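You operate a simulated robot arm through the tools that you are given. There is no shell and no other tool.

Carry out the task below with a simulated robot arm. There is one attempt and no reset: what you move stays moved.

Task
Top up the green feed hopper from its bin till LOW goes out.
Fine: shut the green air valve first; blue scoop, green bin, nothing spilt; scoop on the bench, both green lids shut.

The check looks at the end state, three seconds after you hand in, the way a careful person would. Anything else that was tipped, shoved, dropped, spilled or broken makes it a failure. Lids that push on must go on centred and level and be pressed home; caps that screw on are set level and turned clockwise until they are tight.

Robot
A 7-joint arm with a two-finger gripper, fixed in place. Base frame: the origin is at the foot of the arm, x ahead of it, y to its left, z up; the work surface is at about z = 0.569. Units: m, degrees, N and s.
With the tool pointing down near the work surface it reaches from about 0.1 to 0.66 m from the base axis. Its first joint turns from -66.0 to 66.0 degrees. Payload 2.45 kg.
The tool frame sits at the grasp point between the pads (the TCP): z along the fingers, y along the line on which they close. The tips reach 0.026 m beyond it. The gripper opens to 0.096 m. The gripper's body begins 0.069 m behind the TCP.
Orientation is that of the tool frame in the base frame, as [roll, pitch, yaw] about the fixed x, y, z axes, in that order (R = Rz(yaw) Ry(pitch) Rx(roll)). With the fingers straight down and closing along the base's y, the tool's x points along the base's -x, its y along +y and its z along -z.

Tools
- The arm moves only by the tool play_rows. Its argument "moves" is a list of rows, each an object (a shift or turn left out is 0, a gripper value left out holds the last) with "delta_pos": the shift along the tool's x, y, z in m, a list of three; "dr": the turn, a rotation vector about the tool's x, y, z in degrees, a list of three; "gripper": the closure, from 0 (fully open) to 1 (shut). In form: [{"delta_pos": [x, y, z], "dr": [ax, ay, az], "gripper": gripper}, ...]. A call has 1 to 20 rows; each row is the pose to reach, as a shift and turn from the pose commanded when the call began, along the tool's axes at that moment. Rows are played at 5 a second. More than 0.05 m and 8.6 degrees between two rows, or a gripper value outside its range, and nothing of the call is played. A pose out of reach is approached as far as the arm can. The call stops where the force on the tool passes 90 N (or 10 N more than at its start, if that is more) or the arm is blocked; 0.2 s more then pass. Each finger halts on what it meets, pressing with about 26 N; the grip force reading is that of the motor and also rises with nothing between the fingers. The clock runs only during rows and for 0.2 s after the last one: add rows that repeat a pose to give the fingers time. The reply holds the time, the measured pose of the TCP, the force on the tool along the base axes, the opening and the grip force, in the units named above and with some noise, with the torque about the TCP (base axes, N m) and any sound that the robot's microphone picked up, and new pictures: "views" is both (left out), scene, wrist or none.
- Cameras (640 x 400 px; columns grow to the right, rows downward): "scene" is fixed at [0.1353, -0.3824, 1.4297]; the picture's right is [0.92, -0.39, 0.00], its down [-0.24, -0.56, -0.79] and it looks along [0.31, 0.73, -0.61] (base axes); focal length 266 px, centre (320, 200). "wrist" rides on the gripper at [0.082, 0.003, -0.098] in the tool frame; the picture's right is [-0.04, 1.00, 0.00], its down [-0.73, -0.03, -0.68] and it looks along [-0.68, -0.03, 0.73] (tool axes); focal length 256 px, centre (320, 200). There is no depth. A picture from a camera that has moved, and an enlarged one, comes with that camera's place and axes in the base frame and with its lens. The place of the scene camera against the robot may be out by one fixed shift of up to 0.018 m in any direction.
- close_up(camera, box): a new picture of the part [left, top, right, bottom] of that camera's present view, enlarged. It takes no simulated time.
- hand_in(): hands the job in; it is judged then, once.

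Places have to be worked out from the pictures, the camera data and where the tool is seen. Open the gripper and draw the arm clear of the work before you hand the job in, unless the task says otherwise.

The tools are called as a command line: name --argument value ..., lists and objects as JSON in quotes. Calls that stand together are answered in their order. play_rows: Moves the arm, as the interface text tells. Its arguments: {"type":"object","properties":{"moves":{"type":"array","items":{"type":"object","properties":{"delta_pos":{"type":"array","items":{"type":"number"}},"dr":{"type":"array","items":{"type":"number"}},"gripper":{"type":"number"}}}},"views":{"type":"string","enum":["both","scene","wrist","none"]}},"required":["moves"]} The other tools are called the same way: close_up (camera, box) takes an enlarged picture of a part of a camera's view; hand_in () hands the job in.

At the start:

```text
time_s: 0.0
tool_pos: [0.4472, 0.2295, 1.2448]
ee_rot: [-180.0, 0.0, -180.0]
force: [-0.4, 0.6, 0.2]
ft_torque: [-0.02, 0.02, 0.05]
finger_gap: 0.0962
finger_force: 0.1
```

scene: 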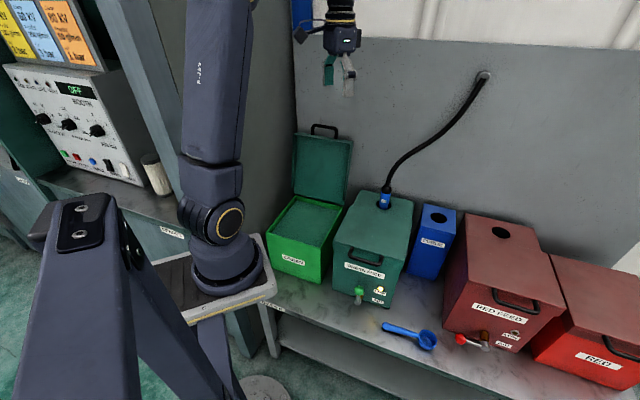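
wrist: 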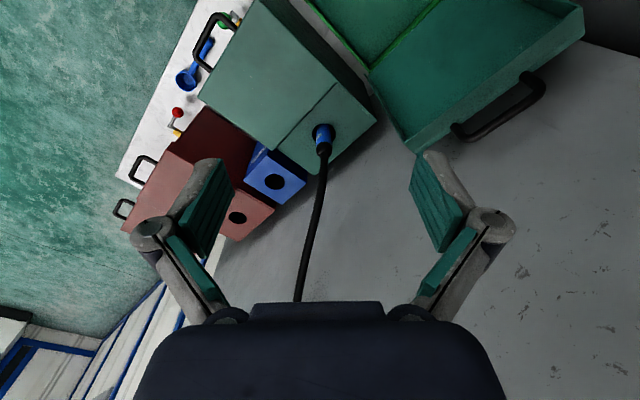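

I start by looking closely at the pictures to identify the hopper, bin, valve, scoop and lids before moving.

close_up --camera "scene" --box '[250, 110, 450, 235]'

close_up --camera "scene" --box '[320, 235, 480, 365]'

close_up --camera "scene" --box '[430, 200, 640, 390]'

close_up --camera "wrist" --box '[100, 0, 420, 200]'

```text
3.20 times, centred on (350, 172) of scene
camera zoom: at [0.1353, -0.3824, 1.4297], right [0.92, -0.39, 0.0], down [-0.24, -0.56, -0.79], along [0.31, 0.73, -0.61], focal length 852 px, centre (224, 288)
```

zoom: 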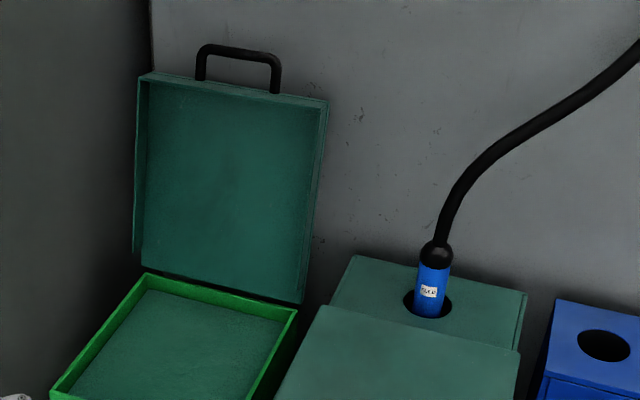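

```text
3.08 times, centred on (400, 300) of scene
camera zoom: at [0.1353, -0.3824, 1.4297], right [0.92, -0.39, 0.0], down [-0.24, -0.56, -0.79], along [0.31, 0.73, -0.61], focal length 819 px, centre (74, -108)
```

zoom: 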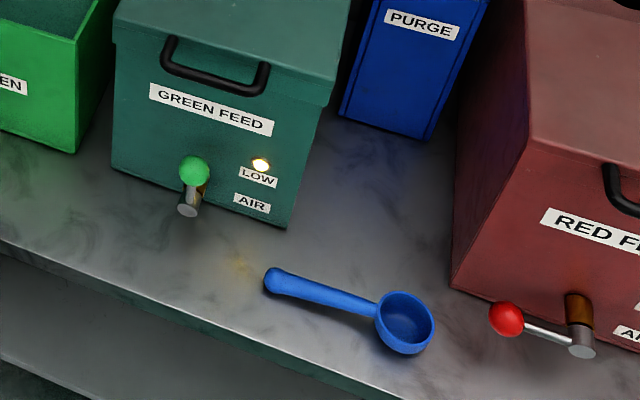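

```text
2.11 times, centred on (535, 295) of scene
camera zoom: at [0.1353, -0.3824, 1.4297], right [0.92, -0.39, 0.0], down [-0.24, -0.56, -0.79], along [0.31, 0.73, -0.61], focal length 561 px, centre (-133, 0)
```

zoom: 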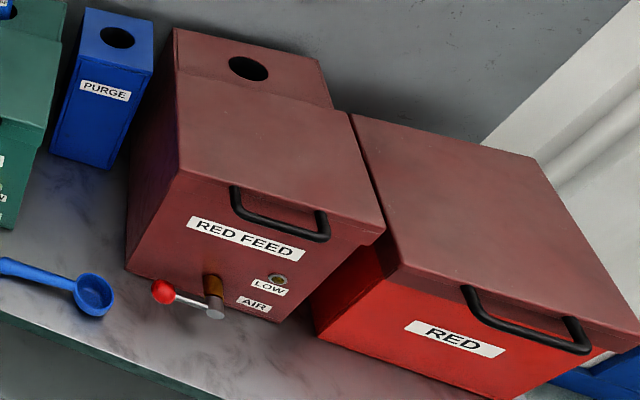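

```text
2.00 times, centred on (260, 100) of wrist
camera zoom: at [0.3653, 0.2332, 1.3413], right [0.04, 1.0, 0.0], down [0.73, -0.03, 0.68], along [0.68, -0.03, -0.73], focal length 512 px, centre (440, 400)
```

zoom: 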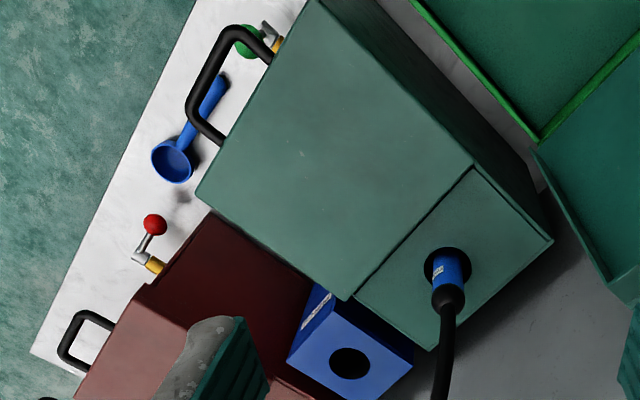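

The hopper stands at about (0.47,0.06) with its front turned about 45° towards the base and right. I move the tool, up high, round in front of it so the wrist camera can look at the valve and lid from the front.

play_rows --moves '[{"delta_pos": [0.0147, -0.023, 0.0195], "dr": [0, 0, -4.5]}, {"delta_pos": [0.0294, -0.046, 0.039], "dr": [0, 0, -9]}, {"delta_pos": [0.0441, -0.069, 0.0585], "dr": [0, 0, -13.5]}, {"delta_pos": [0.0588, -0.092, 0.078], "dr": [0, 0, -18]}, {"delta_pos": [0.0735, -0.115, 0.0975], "dr": [0, 0, -22.5]}, {"delta_pos": [0.0882, -0.138, 0.117], "dr": [0, 0, -27]}, {"delta_pos": [0.1029, -0.161, 0.1365], "dr": [0, 0, -31.5]}, {"delta_pos": [0.1176, -0.184, 0.156], "dr": [0, 0, -36]}, {"delta_pos": [0.1323, -0.207, 0.1755], "dr": [0, 0, -40.5]}, {"delta_pos": [0.147, -0.23, 0.195], "dr": [0, 0, -45]}]' --views "both"

```text
time_s: 2.2
tool_pos: [0.2991, -0.0017, 1.0501]
ee_rot: [-179.9, 0.0, -134.9]
force: [0.2, -0.7, -0.4]
ft_torque: [0.0, -0.02, 0.0]
finger_gap: 0.096
finger_force: 0.0
camera wrist: at [0.2379, -0.0558, 1.1463], right [-0.68, 0.73, 0.0], down [0.54, 0.5, 0.68], along [0.5, 0.46, -0.73], focal length 256 px, centre (320, 200)
```

scene: 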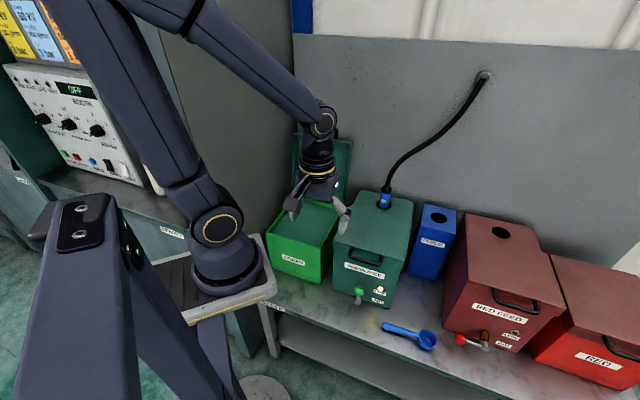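
wrist: 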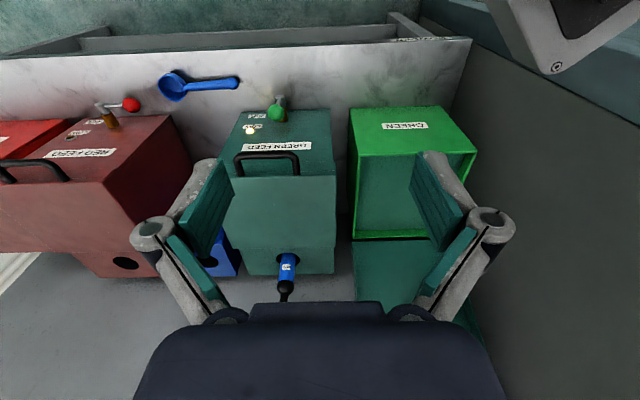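

The camera is upside-down relative to the bench but sees everything. I zoom in on the valve area, lids and bin.

close_up --camera "wrist" --box '[210, 80, 350, 168]'

close_up --camera "wrist" --box '[60, 60, 260, 185]'

close_up --camera "wrist" --box '[220, 160, 480, 320]'

close_up --camera "scene" --box '[350, 170, 430, 220]'

```text
4.55 times, centred on (280, 124) of wrist
camera zoom: at [0.2379, -0.0558, 1.1463], right [-0.68, 0.73, 0.0], down [0.54, 0.5, 0.68], along [0.5, 0.46, -0.73], focal length 1164 px, centre (502, 546)
```

zoom: 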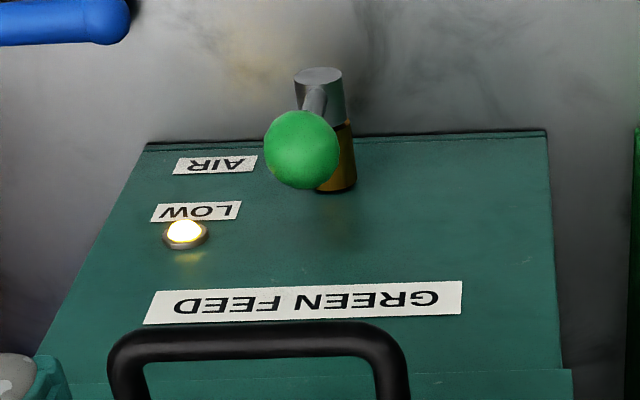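

```text
3.20 times, centred on (160, 122) of wrist
camera zoom: at [0.2379, -0.0558, 1.1463], right [-0.68, 0.73, 0.0], down [0.54, 0.5, 0.68], along [0.5, 0.46, -0.73], focal length 819 px, centre (832, 448)
```

zoom: 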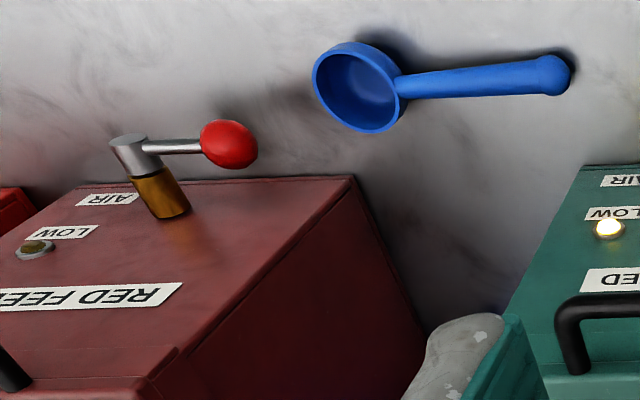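

```text
2.46 times, centred on (350, 240) of wrist
camera zoom: at [0.2379, -0.0558, 1.1463], right [-0.68, 0.73, 0.0], down [0.54, 0.5, 0.68], along [0.5, 0.46, -0.73], focal length 630 px, centre (246, 102)
```

zoom: 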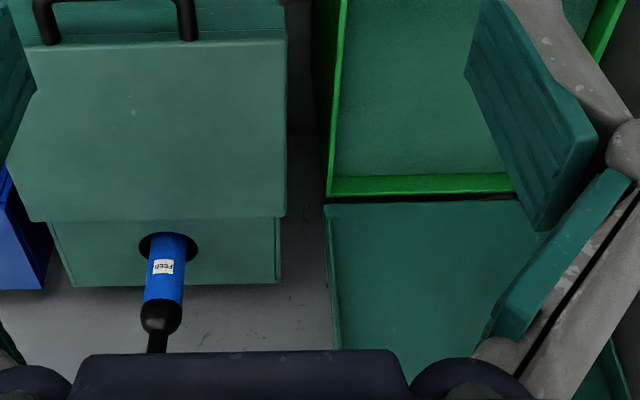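

```text
8.00 times, centred on (390, 195) of scene
camera zoom: at [0.1353, -0.3824, 1.4297], right [0.92, -0.39, 0.0], down [-0.24, -0.56, -0.79], along [0.31, 0.73, -0.61], focal length 2130 px, centre (-240, 240)
```

zoom: 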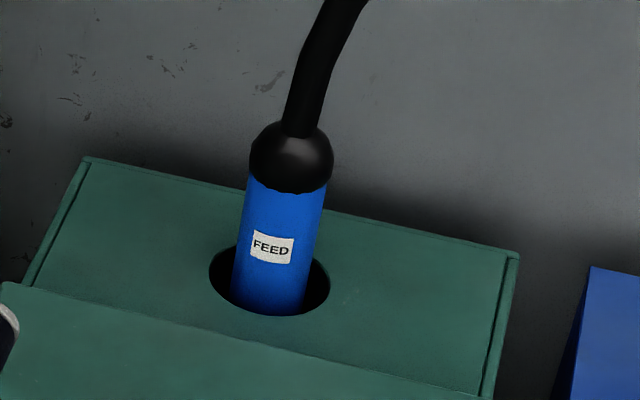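

The green valve's lever stands up (ball at about (0.44,0.02,0.70), pivot at z≈0.635 on a stub), whereas the red one lies to the left. I close the fingers and go down in front of the hopper, tilting the tool 45° so the wrist camera looks at the front panel.

play_rows --moves '[{"delta_pos": [0.001, -0.013, 0.03], "dr": [0, -5.6, 0], "gripper": 1}, {"delta_pos": [0.002, -0.026, 0.06], "dr": [0, -11.2, 0]}, {"delta_pos": [0.004, -0.04, 0.09], "dr": [0, -16.8, 0]}, {"delta_pos": [0.005, -0.055, 0.12], "dr": [0, -22.4, 0]}, {"delta_pos": [0.006, -0.07, 0.15], "dr": [0, -28, 0]}, {"delta_pos": [0.007, -0.085, 0.18], "dr": [0, -33.6, 0]}, {"delta_pos": [0.008, -0.1, 0.21], "dr": [0, -39.2, 0]}, {"delta_pos": [0.009, -0.115, 0.24], "dr": [0, -45, 0]}, {"delta_pos": [0.01, -0.127, 0.27], "dr": [0, -45, 0]}]' --views "both"

```text
time_s: 4.2
tool_pos: [0.3835, -0.098, 0.7819]
ee_rot: [-179.5, 45.3, -134.5]
force: [-0.5, -0.2, -0.7]
ft_torque: [0.08, -0.06, 0.0]
finger_gap: 0.0
finger_force: 26.0
out of reach, approached as far as the arm can: row 1, 2, 3, 4, 5, 6, 7, 8
camera wrist: at [0.2914, -0.1857, 0.791], right [-0.69, 0.73, 0.02], down [0.04, 0.01, 1.0], along [0.72, 0.69, -0.03], focal length 256 px, centre (320, 200)
```

scene: 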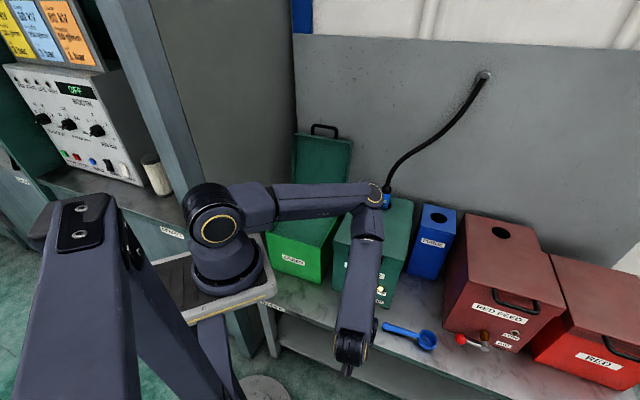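
wrist: 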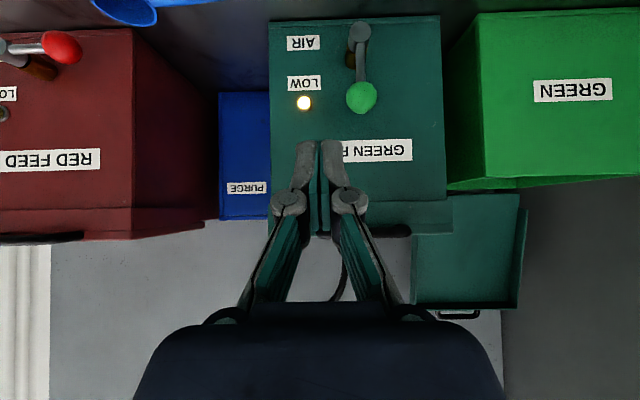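

The front view puts the valve ball at about (0.449,0.027,0.677) and its pivot at z≈0.612. I bring the closed fingers to the right-hand side of the ball, still clear of it.

play_rows --moves '[{"delta_pos": [-0.004, 0.0, 0.033]}, {"delta_pos": [-0.008, 0.0, 0.066]}, {"delta_pos": [-0.012, 0.0, 0.1]}, {"delta_pos": [-0.0145, 0.0, 0.133]}, {"delta_pos": [-0.0163, 0.0, 0.1648]}, {"delta_pos": [-0.0163, 0.0, 0.1648]}]' --views "both"

```text
time_s: 5.6
tool_pos: [0.4734, -0.0073, 0.6742]
ee_rot: [179.9, 45.0, -135.0]
force: [-1.1, -0.4, 0.4]
ft_torque: [-0.01, 0.04, 0.02]
finger_gap: 0.0003
finger_force: 26.1
camera wrist: at [0.3806, -0.0943, 0.6843], right [-0.69, 0.73, 0.03], down [0.05, 0.01, 1.0], along [0.73, 0.69, -0.04], focal length 256 px, centre (320, 200)
```

scene: 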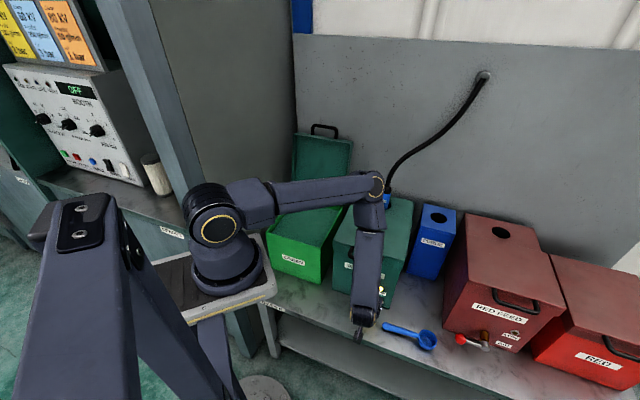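
wrist: 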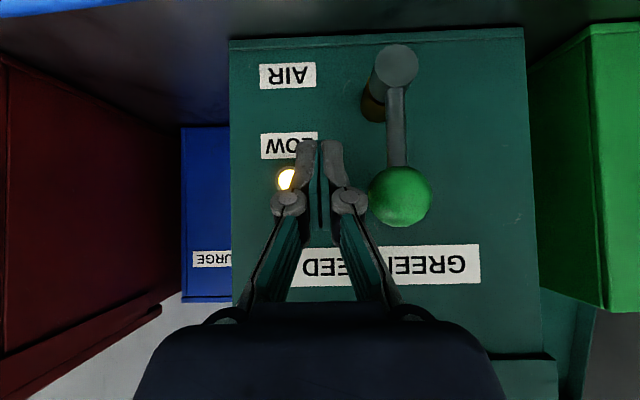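

The ball sits just left of the closed fingers. I push it left along its arc (towards the same side as the red lever) by about 75° and watch the force.

play_rows --moves '[{"delta_pos": [-0.002, 0.01, -0.002]}, {"delta_pos": [-0.002, 0.016, -0.002]}, {"delta_pos": [-0.004, 0.0245, -0.004]}, {"delta_pos": [-0.0055, 0.0327, -0.0055]}, {"delta_pos": [-0.0064, 0.0402, -0.0064]}, {"delta_pos": [-0.0069, 0.0477, -0.0069]}, {"delta_pos": [-0.0069, 0.055, -0.0069]}, {"delta_pos": [-0.0067, 0.0625, -0.0067]}, {"delta_pos": [-0.0056, 0.07, -0.0056]}, {"delta_pos": [-0.0042, 0.0778, -0.0042]}, {"delta_pos": [-0.0016, 0.0855, -0.0016]}, {"delta_pos": [0.0012, 0.0932, 0.0012]}]' --views "wrist"

```text
time_s: 8.2
tool_pos: [0.4066, 0.0601, 0.6744]
ee_rot: [180.0, 45.0, -135.1]
force: [-0.1, 0.0, -0.1]
ft_torque: [0.01, 0.01, 0.02]
finger_gap: 0.0
finger_force: 25.6
camera wrist: at [0.3141, -0.0272, 0.6834], right [-0.69, 0.73, 0.03], down [0.05, 0.01, 1.0], along [0.73, 0.69, -0.04], focal length 256 px, centre (320, 200)
```

wrist: 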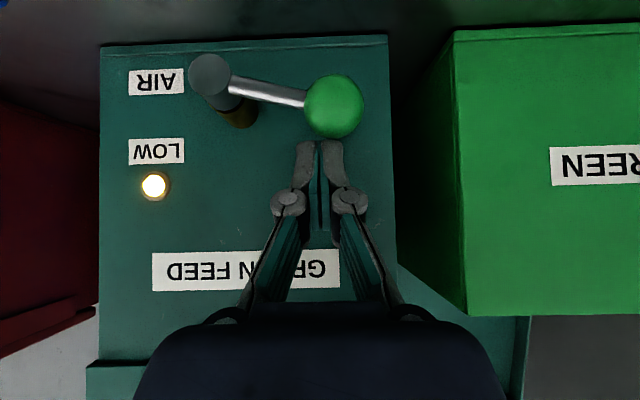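

The lever has swung to about 75° with hardly any force. I continue pressing it down to the horizontal until it meets its stop.

play_rows --moves '[{"delta_pos": [0.003, 0.004, 0.003]}, {"delta_pos": [0.0065, 0.008, 0.0065]}, {"delta_pos": [0.01, 0.011, 0.01]}, {"delta_pos": [0.0135, 0.012, 0.0135]}, {"delta_pos": [0.016, 0.012, 0.016]}]' --views "wrist"

```text
time_s: 9.4
tool_pos: [0.4014, 0.0692, 0.6532]
ee_rot: [-179.8, 46.0, -134.9]
force: [9.1, 7.1, 35.1]
ft_torque: [0.39, -0.5, -0.11]
finger_gap: 0.0058
finger_force: 28.4
camera wrist: at [0.3093, -0.0174, 0.6612], right [-0.69, 0.72, 0.03], down [0.03, 0.0, 1.0], along [0.72, 0.69, -0.02], focal length 256 px, centre (320, 200)
```

wrist: 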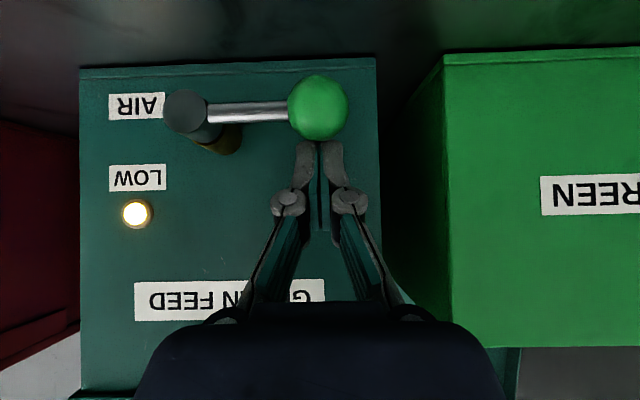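

The force rose to 35 N with the lever horizontal: it is against its stop. I back off along the tool axis and check the lever stays.

play_rows --moves '[{"delta_pos": [-0.005, 0, -0.02]}, {"delta_pos": [-0.005, 0, -0.06]}, {"delta_pos": [-0.005, 0, -0.1]}, {"delta_pos": [-0.005, 0, -0.14]}, {"delta_pos": [-0.005, 0, -0.17]}]' --views "both"

```text
time_s: 10.6
tool_pos: [0.3489, -0.0005, 0.7618]
ee_rot: [179.9, 44.9, -135.2]
force: [1.6, -0.7, -0.6]
ft_torque: [-0.03, -0.05, -0.04]
finger_gap: 0.0
finger_force: 28.6
out of reach, approached as far as the arm can: row 4, 5
camera wrist: at [0.2562, -0.0869, 0.7717], right [-0.69, 0.73, 0.03], down [0.05, 0.01, 1.0], along [0.73, 0.69, -0.04], focal length 256 px, centre (320, 200)
```

scene: 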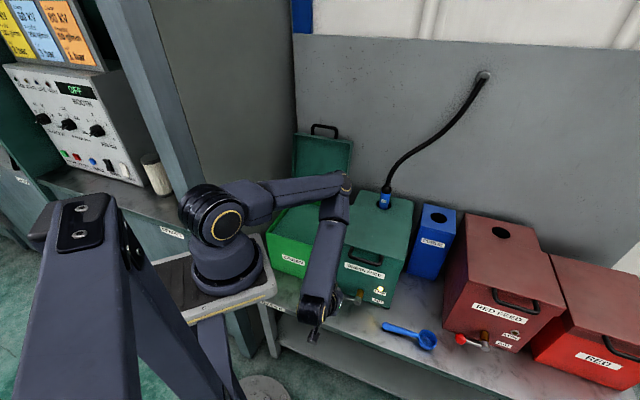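
wrist: 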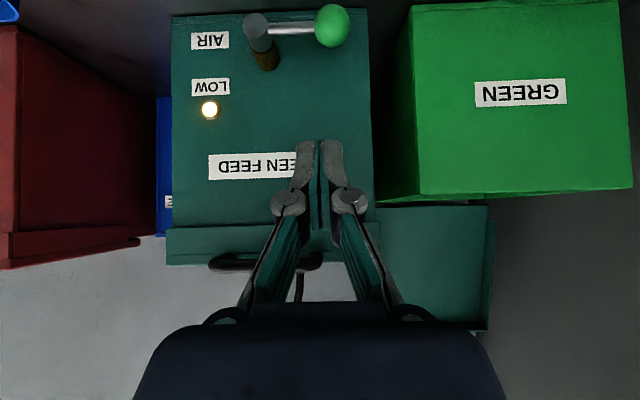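

The valve is now shut like the red one. I look closely at the lid handle and lid lip.

close_up --camera "wrist" --box '[150, 180, 390, 330]'

close_up --camera "scene" --box '[320, 180, 430, 310]'

close_up --camera "scene" --box '[255, 110, 375, 290]'

```text
2.67 times, centred on (270, 255) of wrist
camera zoom: at [0.2562, -0.0869, 0.7717], right [-0.69, 0.73, 0.03], down [0.05, 0.01, 1.0], along [0.73, 0.69, -0.04], focal length 683 px, centre (453, 53)
```

zoom: 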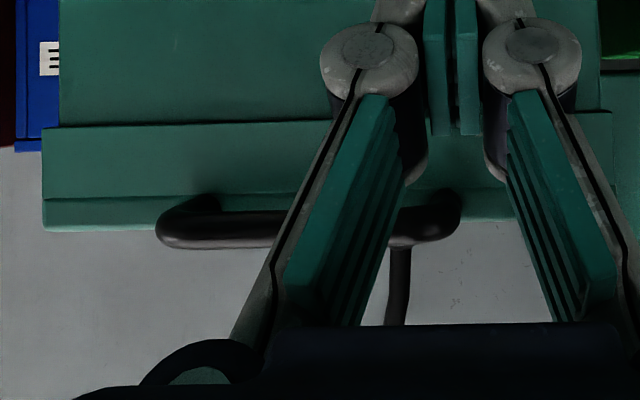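

```text
3.08 times, centred on (375, 245) of scene
camera zoom: at [0.1353, -0.3824, 1.4297], right [0.92, -0.39, 0.0], down [-0.24, -0.56, -0.79], along [0.31, 0.73, -0.61], focal length 819 px, centre (151, 62)
```

zoom: 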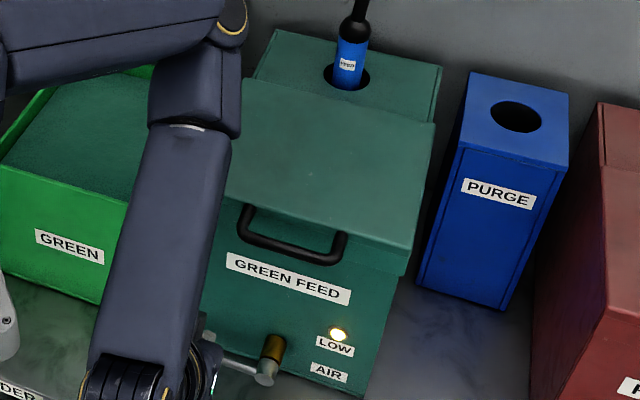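

```text
2.22 times, centred on (315, 200) of scene
camera zoom: at [0.1353, -0.3824, 1.4297], right [0.92, -0.39, 0.0], down [-0.24, -0.56, -0.79], along [0.31, 0.73, -0.61], focal length 592 px, centre (331, 200)
```

zoom: 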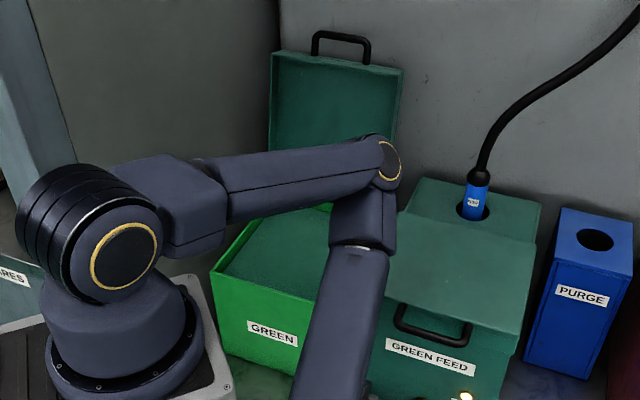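

The handle bar is at about e2≈0.337 (0.033 in front of the lid lip), z≈0.815, centred on the hopper. I'll grip the bar with the tool tilted 45° and fingers closing in the vertical plane, so I first move up and turn the tool 90° about its axis.

play_rows --moves '[{"delta_pos": [-0.034, -0.01, -0.02]}, {"delta_pos": [-0.068, -0.02, -0.04]}, {"delta_pos": [-0.102, -0.03, -0.06]}, {"delta_pos": [-0.136, -0.04, -0.08]}, {"delta_pos": [-0.17, -0.048, -0.099]}, {"delta_pos": [-0.17, -0.048, -0.099], "dr": [0, 0, 8.2], "gripper": 0.45}, {"delta_pos": [-0.17, -0.048, -0.099], "dr": [0, 0, 16.4]}, {"delta_pos": [-0.17, -0.048, -0.099], "dr": [0, 0, 24.6]}, {"delta_pos": [-0.17, -0.048, -0.099], "dr": [0, 0, 32.8]}, {"delta_pos": [-0.17, -0.048, -0.099], "dr": [0, 0, 41]}, {"delta_pos": [-0.17, -0.048, -0.099], "dr": [0, 0, 49.2]}, {"delta_pos": [-0.17, -0.048, -0.099], "dr": [0, 0, 57.4]}, {"delta_pos": [-0.17, -0.048, -0.099], "dr": [0, 0, 65.6]}, {"delta_pos": [-0.17, -0.048, -0.099], "dr": [0, 0, 73.8]}, {"delta_pos": [-0.17, -0.048, -0.099], "dr": [0, 0, 82]}, {"delta_pos": [-0.17, -0.048, -0.099], "dr": [0, 0, 90]}]' --views "both"

```text
time_s: 14.0
tool_pos: [0.4216, -0.0008, 0.9489]
ee_rot: [135.1, -0.2, 135.0]
force: [0.1, -0.8, -0.9]
ft_torque: [0.03, 0.0, 0.0]
finger_gap: 0.0528
finger_force: 0.0
out of reach, approached as far as the arm can: row 3, 4, 5, 6, 7, 8, 9, 10, 11, 12, 13, 14, 15, 16
camera wrist: at [0.315, 0.0094, 1.0196], right [0.53, 0.47, 0.71], down [0.17, -0.87, 0.46], along [0.83, -0.12, -0.54], focal length 256 px, centre (320, 200)
```

scene: 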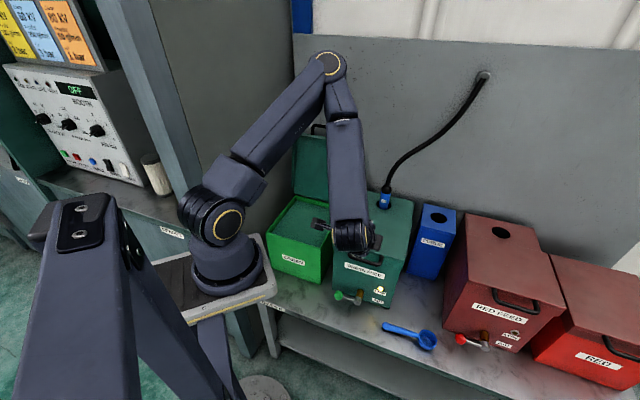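
wrist: 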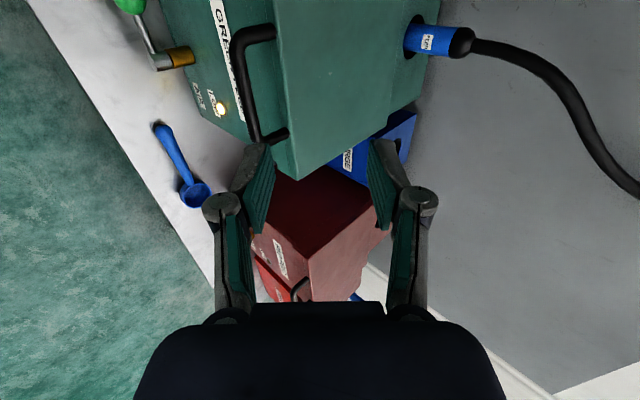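

My bar estimate projects right onto the handle in the new view. I go to a standoff 5 cm short of the bar and check the measured pose before gripping.

play_rows --moves '[{"delta_pos": [0.002, -0.022, 0.021]}, {"delta_pos": [0.003, -0.044, 0.042]}, {"delta_pos": [0.0047, -0.0668, 0.0633]}, {"delta_pos": [0.0047, -0.0668, 0.0633]}]' --views "both"

```text
time_s: 15.0
tool_pos: [0.4157, -0.0016, 0.8566]
ee_rot: [135.0, 0.0, 134.9]
force: [0.0, 0.4, 0.1]
ft_torque: [0.0, 0.04, 0.0]
finger_gap: 0.0529
finger_force: 0.0
camera wrist: at [0.31, 0.0097, 0.927], right [0.53, 0.47, 0.71], down [0.16, -0.87, 0.46], along [0.83, -0.13, -0.54], focal length 256 px, centre (320, 200)
```

scene: 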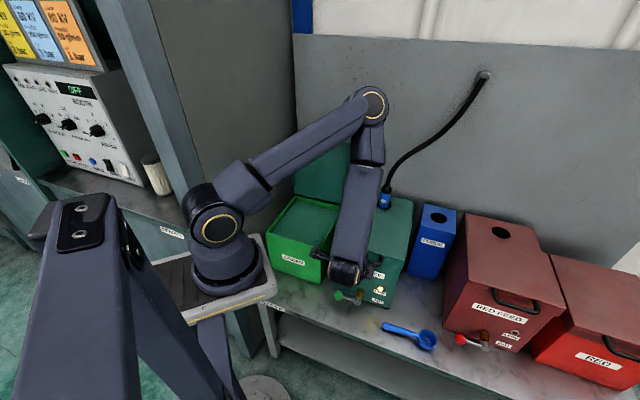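
wrist: 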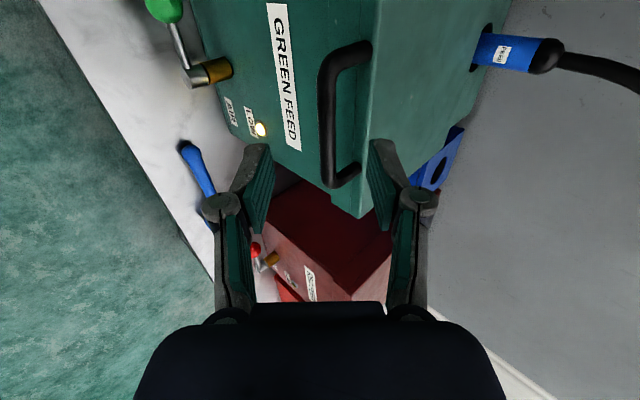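

The bar is nearly on the tool axis, about 4 mm to the positive tool-y side. I narrow the fingers to 3 cm, slide them over the bar and close.

play_rows --moves '[{"delta_pos": [0.0, 0.002, 0.0], "gripper": 0.69}, {"delta_pos": [0.0, 0.0045, 0.01]}, {"delta_pos": [0.0, 0.0045, 0.02]}, {"delta_pos": [0.0, 0.0045, 0.033]}, {"delta_pos": [0.0, 0.0045, 0.044]}, {"delta_pos": [0.0, 0.0045, 0.044]}]' --views "wrist"

```text
time_s: 16.4
tool_pos: [0.4391, 0.0251, 0.8289]
ee_rot: [135.0, 0.0, 134.9]
force: [-0.9, -0.3, 1.0]
ft_torque: [0.02, 0.02, 0.0]
finger_gap: 0.0298
finger_force: 0.0
camera wrist: at [0.3347, 0.0358, 0.8992], right [0.53, 0.47, 0.71], down [0.16, -0.87, 0.46], along [0.83, -0.13, -0.54], focal length 256 px, centre (320, 200)
```

wrist: 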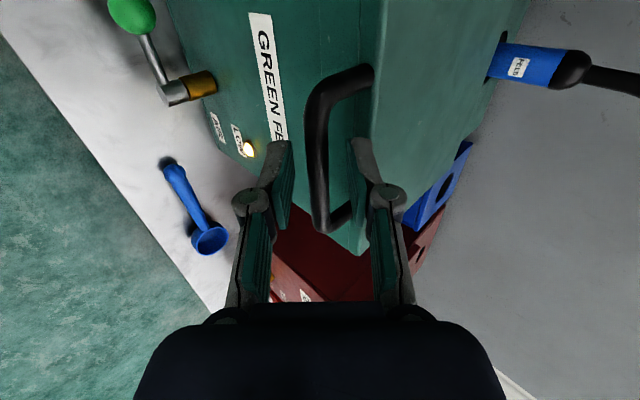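

The bar lies between the fingers with the upper fingertip clear of the lid. I close on it.

play_rows --moves '[{"delta_pos": [0, 0, 0], "gripper": 1}, {"delta_pos": [0, 0, 0]}, {"delta_pos": [0, 0, 0]}, {"delta_pos": [0, 0, 0]}]' --views "wrist"

```text
time_s: 17.4
tool_pos: [0.4395, 0.0261, 0.8299]
ee_rot: [135.0, -0.1, 135.0]
force: [-2.2, -1.2, -2.0]
ft_torque: [-0.26, -0.18, 0.42]
finger_gap: 0.011
finger_force: 38.9
camera wrist: at [0.3345, 0.0355, 0.8994], right [0.53, 0.47, 0.71], down [0.17, -0.87, 0.46], along [0.83, -0.13, -0.54], focal length 256 px, centre (320, 200)
```

wrist: 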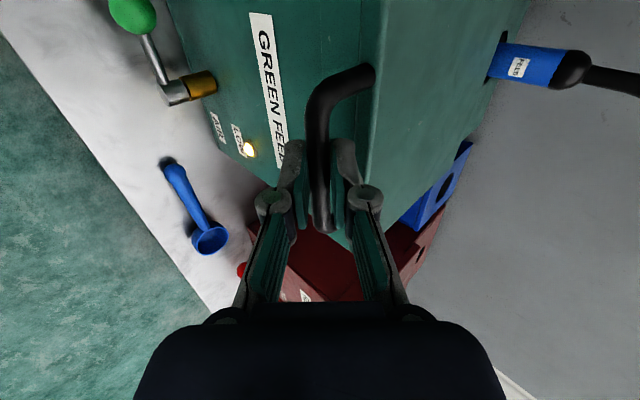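

Gripped (gap 11 mm). I lift the lid gently about its hinge by the first 10° and watch the forces.

play_rows --moves '[{"delta_pos": [0, 0.0074, -0.0056]}, {"delta_pos": [0, 0.0147, -0.0112]}, {"delta_pos": [0, 0.0226, -0.0161]}, {"delta_pos": [0, 0.0305, -0.021]}]' --views "both"

```text
time_s: 18.4
tool_pos: [0.4431, 0.0277, 0.8647]
ee_rot: [135.2, -0.2, 134.9]
force: [-28.0, -20.3, 3.1]
ft_torque: [-0.47, -0.05, 0.5]
finger_gap: 0.0112
finger_force: 38.3
camera wrist: at [0.3381, 0.0389, 0.9358], right [0.53, 0.47, 0.7], down [0.17, -0.87, 0.46], along [0.83, -0.13, -0.54], focal length 256 px, centre (320, 200)
```

scene: 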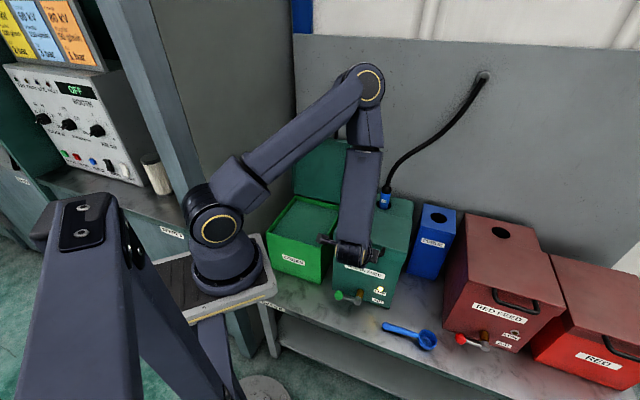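
wrist: 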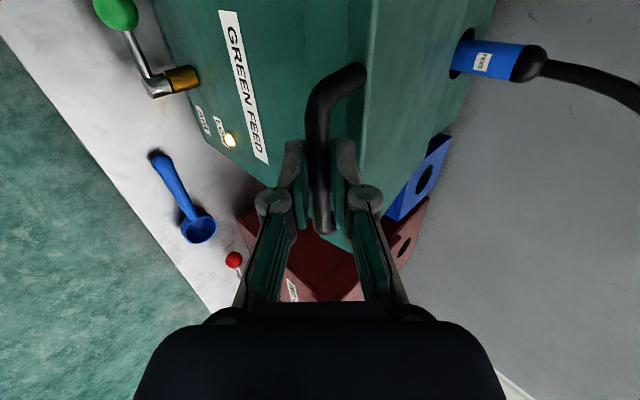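

The tool feels a 34 N push back along −e2, so the hinge sits higher than I guessed (about level with the bar). I flatten the arc accordingly and continue to 20°.

play_rows --moves '[{"delta_pos": [0, 0.0054, -0.0078]}, {"delta_pos": [0, 0.0132, -0.0125]}, {"delta_pos": [0, 0.0213, -0.0169]}, {"delta_pos": [0, 0.0296, -0.0211]}]' --views "wrist"

```text
time_s: 19.4
tool_pos: [0.4515, 0.036, 0.9022]
ee_rot: [134.8, 0.1, 135.0]
force: [8.6, -4.6, -2.6]
ft_torque: [-0.11, -0.07, 0.23]
finger_gap: 0.0108
finger_force: 38.2
camera wrist: at [0.3447, 0.0457, 0.9726], right [0.52, 0.47, 0.71], down [0.16, -0.87, 0.46], along [0.84, -0.12, -0.54], focal length 256 px, centre (320, 200)
```

wrist: 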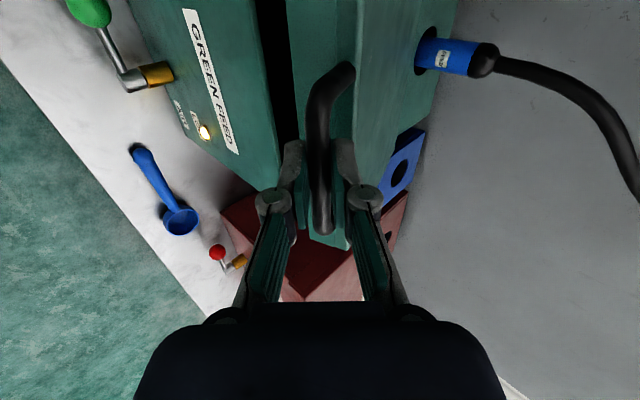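

Forces are now small and the lid is rising. I continue the arc to about 50°.

play_rows --moves '[{"delta_pos": [0, 0.0085, -0.0037]}, {"delta_pos": [0, 0.017, -0.007]}, {"delta_pos": [0, 0.0258, -0.01]}, {"delta_pos": [0, 0.0346, -0.0125]}, {"delta_pos": [0, 0.0435, -0.0147]}, {"delta_pos": [0, 0.0525, -0.0165]}, {"delta_pos": [0, 0.0616, -0.0179]}, {"delta_pos": [0, 0.0708, -0.0189]}, {"delta_pos": [0, 0.08, -0.0195]}, {"delta_pos": [0, 0.0892, -0.0197]}, {"delta_pos": [0, 0.0984, -0.0195]}, {"delta_pos": [0, 0.1075, -0.0189]}]' --views "both"

```text
time_s: 22.0
tool_pos: [0.4947, 0.0792, 0.9895]
ee_rot: [135.0, 0.0, 135.0]
force: [-13.4, -12.7, 19.4]
ft_torque: [0.02, 0.05, -0.06]
finger_gap: 0.011
finger_force: 38.6
camera wrist: at [0.388, 0.0891, 1.0614], right [0.53, 0.47, 0.71], down [0.17, -0.87, 0.46], along [0.83, -0.12, -0.54], focal length 256 px, centre (320, 200)
```

scene: 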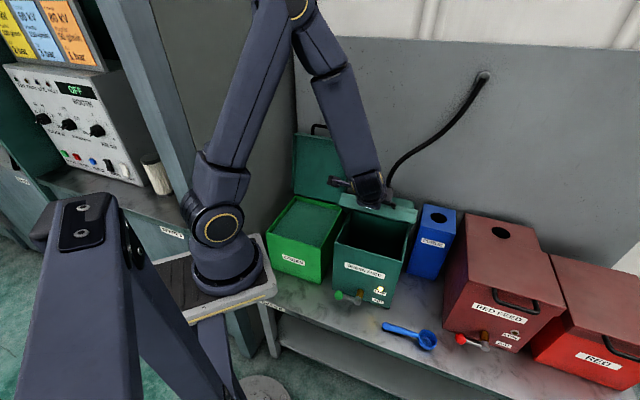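
wrist: 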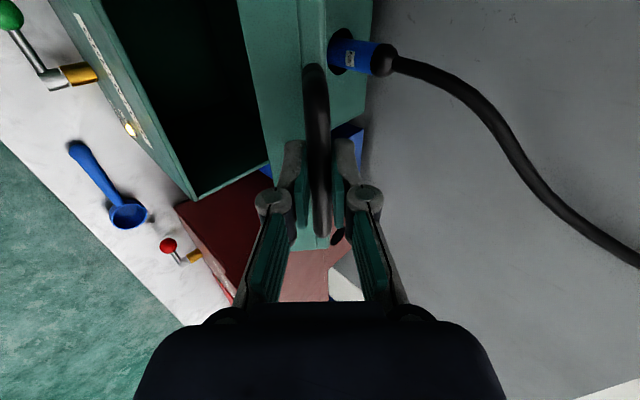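

The lid is open about 50°; the residual force is radial (my radius is a few mm short), so I refit the arc (R≈0.224 m) and continue to 65°.

play_rows --moves '[{"delta_pos": [0, 0.0084, -0.0022]}, {"delta_pos": [0, 0.018, -0.0012]}, {"delta_pos": [0, 0.0278, 0.0004]}, {"delta_pos": [0, 0.0374, 0.0024]}, {"delta_pos": [0, 0.0469, 0.0046]}, {"delta_pos": [0, 0.0562, 0.0074]}, {"delta_pos": [0, 0.0654, 0.0104]}]' --views "scene"

```text
time_s: 23.6
tool_pos: [0.5299, 0.1159, 1.028]
ee_rot: [134.9, -0.1, 134.9]
force: [-1.1, 3.8, -7.8]
ft_torque: [0.4, 0.6, 0.33]
finger_gap: 0.011
finger_force: 38.4
```

scene: 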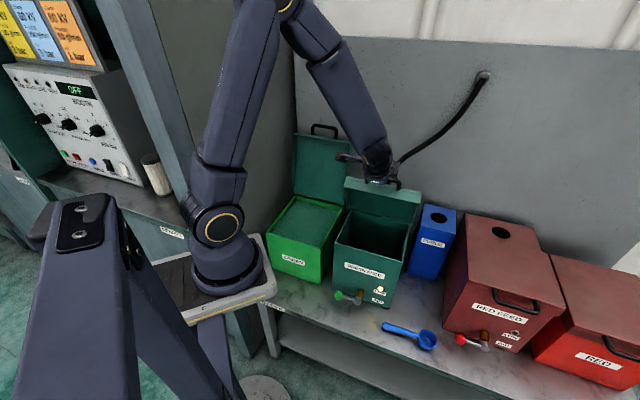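

Forces are low and the hopper is visibly open. I continue past vertical to about 93°.

play_rows --moves '[{"delta_pos": [0, 0.009, 0.0036]}, {"delta_pos": [0, 0.018, 0.0076]}, {"delta_pos": [0, 0.0267, 0.012]}, {"delta_pos": [0, 0.0354, 0.0165]}, {"delta_pos": [0, 0.0437, 0.0216]}, {"delta_pos": [0, 0.0518, 0.027]}, {"delta_pos": [0, 0.0596, 0.0328]}, {"delta_pos": [0, 0.0672, 0.0388]}, {"delta_pos": [0, 0.0745, 0.0453]}, {"delta_pos": [0, 0.0816, 0.052]}, {"delta_pos": [0, 0.087, 0.0576]}]' --views "both"

```text
time_s: 26.0
tool_pos: [0.604, 0.1882, 1.0498]
ee_rot: [135.0, 0.0, 135.0]
force: [-4.3, 2.6, -2.5]
ft_torque: [0.03, 0.21, -0.62]
finger_gap: 0.0112
finger_force: 38.7
camera wrist: at [0.4982, 0.1992, 1.1204], right [0.53, 0.47, 0.71], down [0.17, -0.87, 0.46], along [0.83, -0.13, -0.54], focal length 256 px, centre (320, 200)
```

scene: 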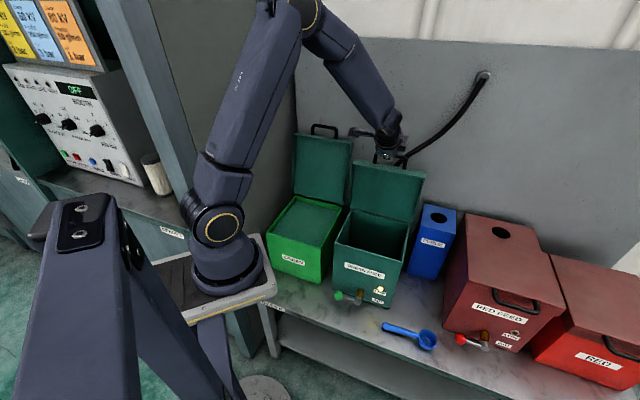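
wrist: 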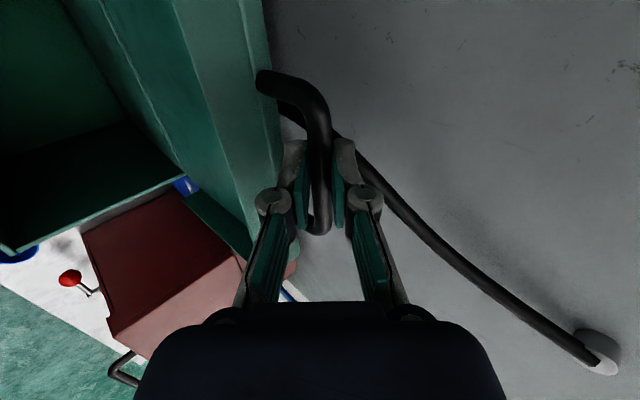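

The lid is just past vertical. I ease it back a little more to find its resting stop.

play_rows --moves '[{"delta_pos": [0, 0.005, 0.005]}, {"delta_pos": [0, 0.0095, 0.0103]}, {"delta_pos": [0, 0.0145, 0.0163]}, {"delta_pos": [0, 0.0195, 0.0225]}]' --views "both"

```text
time_s: 27.0
tool_pos: [0.6236, 0.2072, 1.0479]
ee_rot: [135.1, -0.2, 135.0]
force: [-3.7, -0.3, -8.5]
ft_torque: [0.09, 0.35, -0.53]
finger_gap: 0.0112
finger_force: 37.8
camera wrist: at [0.5183, 0.2193, 1.1179], right [0.53, 0.47, 0.71], down [0.17, -0.87, 0.46], along [0.83, -0.13, -0.54], focal length 256 px, centre (320, 200)
```

scene: 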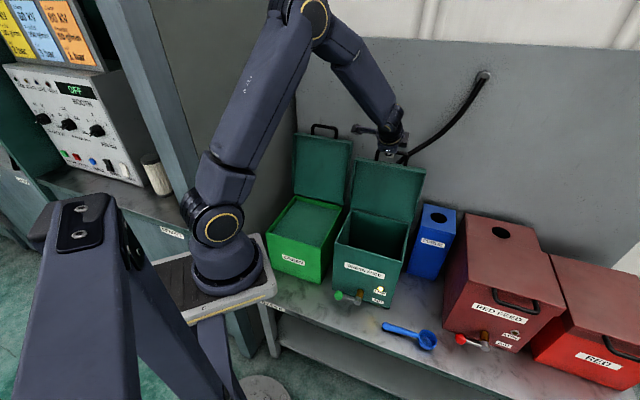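
wrist: 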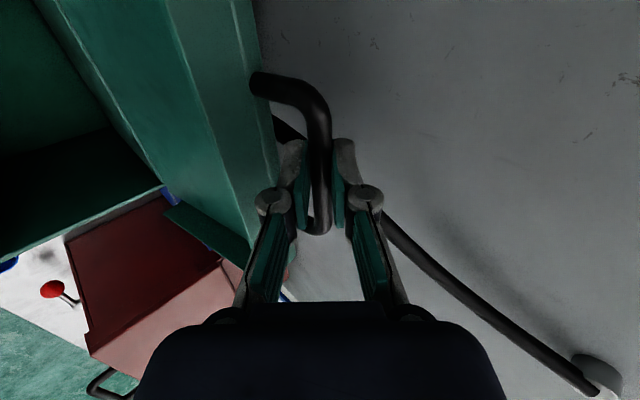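

No stop felt yet at about 99°. I check how near the lid's back is to the FEED nozzle and hose, and compare it with the bin's open lid.

close_up --camera "scene" --box '[280, 110, 460, 225]'

close_up --camera "wrist" --box '[100, 60, 420, 260]'

```text
3.48 times, centred on (370, 168) of scene
camera zoom: at [0.1354, -0.3823, 1.4297], right [0.92, -0.39, 0.0], down [-0.24, -0.56, -0.79], along [0.31, 0.73, -0.61], focal length 926 px, centre (146, 313)
```

zoom: 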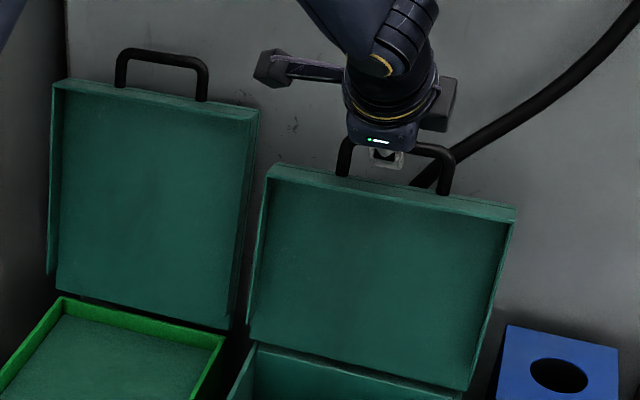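

```text
2.00 times, centred on (260, 160) of wrist
camera zoom: at [0.5183, 0.2193, 1.1179], right [0.53, 0.47, 0.71], down [0.17, -0.87, 0.46], along [0.83, -0.13, -0.54], focal length 512 px, centre (440, 280)
```

zoom: 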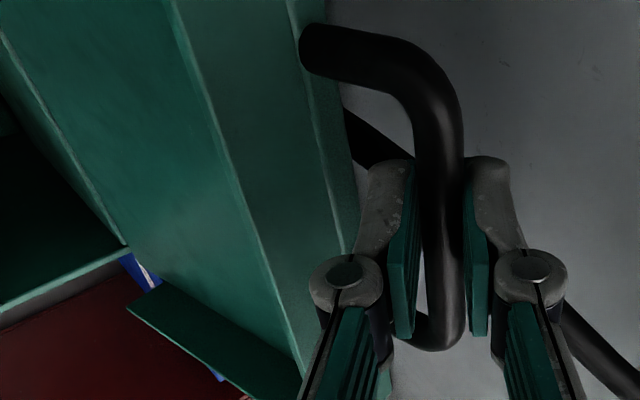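

Both lids now lean back alike and the nozzle is clear. I open the fingers slowly and watch whether the lid stays.

play_rows --moves '[{"delta_pos": [0, 0, 0], "gripper": 0.85}, {"delta_pos": [0, 0, 0], "gripper": 0.75}, {"delta_pos": [0, 0, 0], "gripper": 0.66}, {"delta_pos": [0, 0, 0], "gripper": 0.66}, {"delta_pos": [0, 0, -0.01], "gripper": 0.66}, {"delta_pos": [0, 0, -0.025], "gripper": 0.66}, {"delta_pos": [0, 0, -0.045], "gripper": 0.66}, {"delta_pos": [0, 0, -0.07], "gripper": 0.66}, {"delta_pos": [0, 0, -0.1], "gripper": 0.66}]' --views "both"

```text
time_s: 29.0
tool_pos: [0.5741, 0.1591, 1.1194]
ee_rot: [135.0, -0.1, 135.0]
force: [0.2, -0.4, 0.5]
ft_torque: [-0.02, 0.01, 0.02]
finger_gap: 0.0327
finger_force: 0.0
camera wrist: at [0.4698, 0.1697, 1.1905], right [0.53, 0.47, 0.71], down [0.17, -0.87, 0.46], along [0.83, -0.13, -0.54], focal length 256 px, centre (320, 200)
```

scene: 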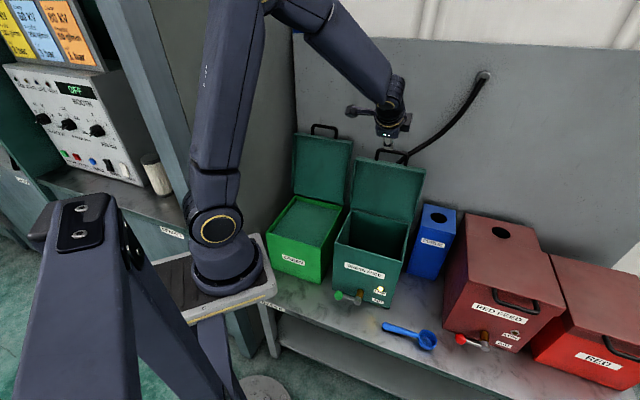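
wrist: 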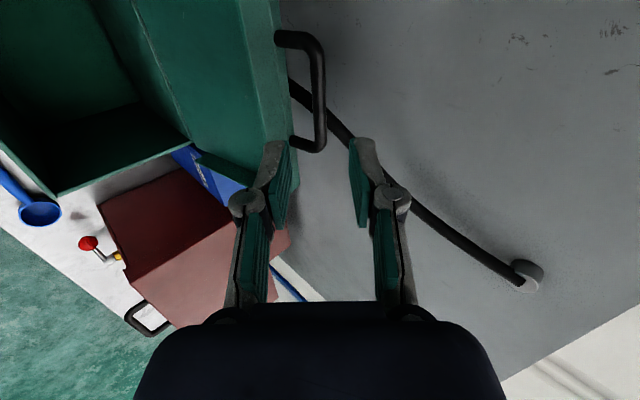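

The lid stays open by itself. Next the scoop: it lies along e1 with its handle at about (0.50..0.57) and bowl at (0.589,-0.153). I swing clear of the lid, bring the tool upright (fingers closing across the handle) and go above the handle.

play_rows --moves '[{"delta_pos": [-0.003, -0.03, -0.03], "dr": [0, 0, 0], "gripper": 0.5}, {"delta_pos": [-0.012, -0.06, -0.045], "dr": [7.5, 0, 0]}, {"delta_pos": [-0.025, -0.1, -0.05], "dr": [15, 0, 0]}, {"delta_pos": [-0.04, -0.14, -0.05], "dr": [22.5, 0, 0]}, {"delta_pos": [-0.055, -0.18, -0.049], "dr": [30, 0, 0]}, {"delta_pos": [-0.067, -0.217, -0.0488], "dr": [37.5, 0, 0]}, {"delta_pos": [-0.079, -0.25, -0.022], "dr": [45, 0, 0]}, {"delta_pos": [-0.091, -0.283, 0.005], "dr": [45, 0, 0]}, {"delta_pos": [-0.103, -0.315, 0.032], "dr": [45, 0, 0]}, {"delta_pos": [-0.115, -0.347, 0.058], "dr": [45, 0, 0]}, {"delta_pos": [-0.127, -0.379, 0.085], "dr": [45, 0, 0]}, {"delta_pos": [-0.137, -0.4108, 0.111], "dr": [45, 0, 0]}, {"delta_pos": [-0.137, -0.4108, 0.111], "dr": [45, 0, 0]}]' --views "both"

```text
time_s: 31.8
tool_pos: [0.5212, -0.0874, 0.7489]
ee_rot: [179.9, 0.1, 135.0]
force: [0.0, 0.4, -0.3]
ft_torque: [0.03, 0.02, 0.01]
finger_gap: 0.0482
finger_force: 0.1
camera wrist: at [0.4659, -0.0264, 0.8462], right [0.73, 0.68, 0.0], down [0.5, -0.54, 0.68], along [0.46, -0.5, -0.73], focal length 256 px, centre (320, 200)
```

scene: 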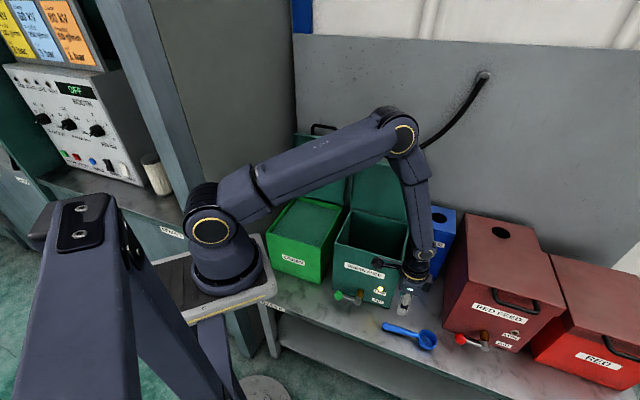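
wrist: 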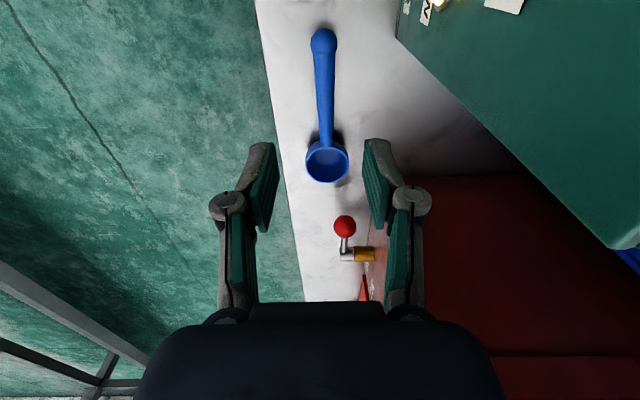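

The scoop lies straight under the tool line. I zoom in to measure the handle and bowl precisely.

close_up --camera "wrist" --box '[250, 10, 410, 210]'

close_up --camera "scene" --box '[365, 300, 455, 360]'

```text
2.00 times, centred on (330, 110) of wrist
camera zoom: at [0.4659, -0.0264, 0.8462], right [0.73, 0.68, 0.0], down [0.5, -0.54, 0.68], along [0.46, -0.5, -0.73], focal length 512 px, centre (300, 380)
```

zoom: 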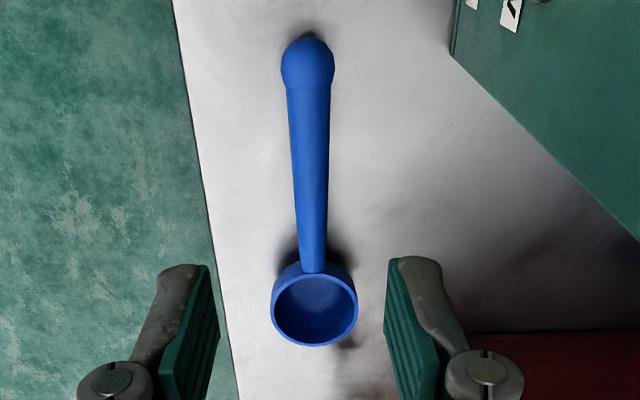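

```text
6.67 times, centred on (410, 330) of scene
camera zoom: at [0.1353, -0.3824, 1.4297], right [0.92, -0.39, 0.0], down [-0.24, -0.56, -0.79], along [0.31, 0.73, -0.61], focal length 1775 px, centre (-280, -667)
```

zoom: 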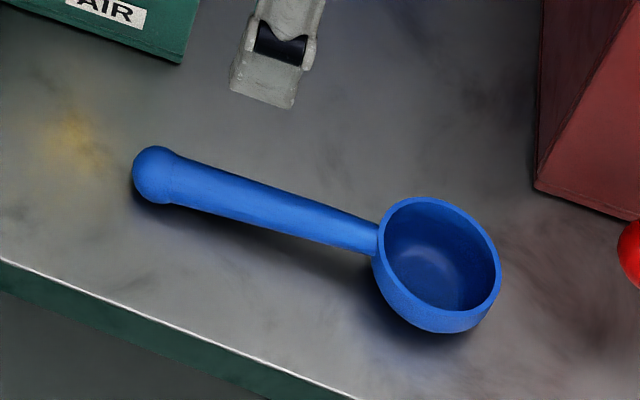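

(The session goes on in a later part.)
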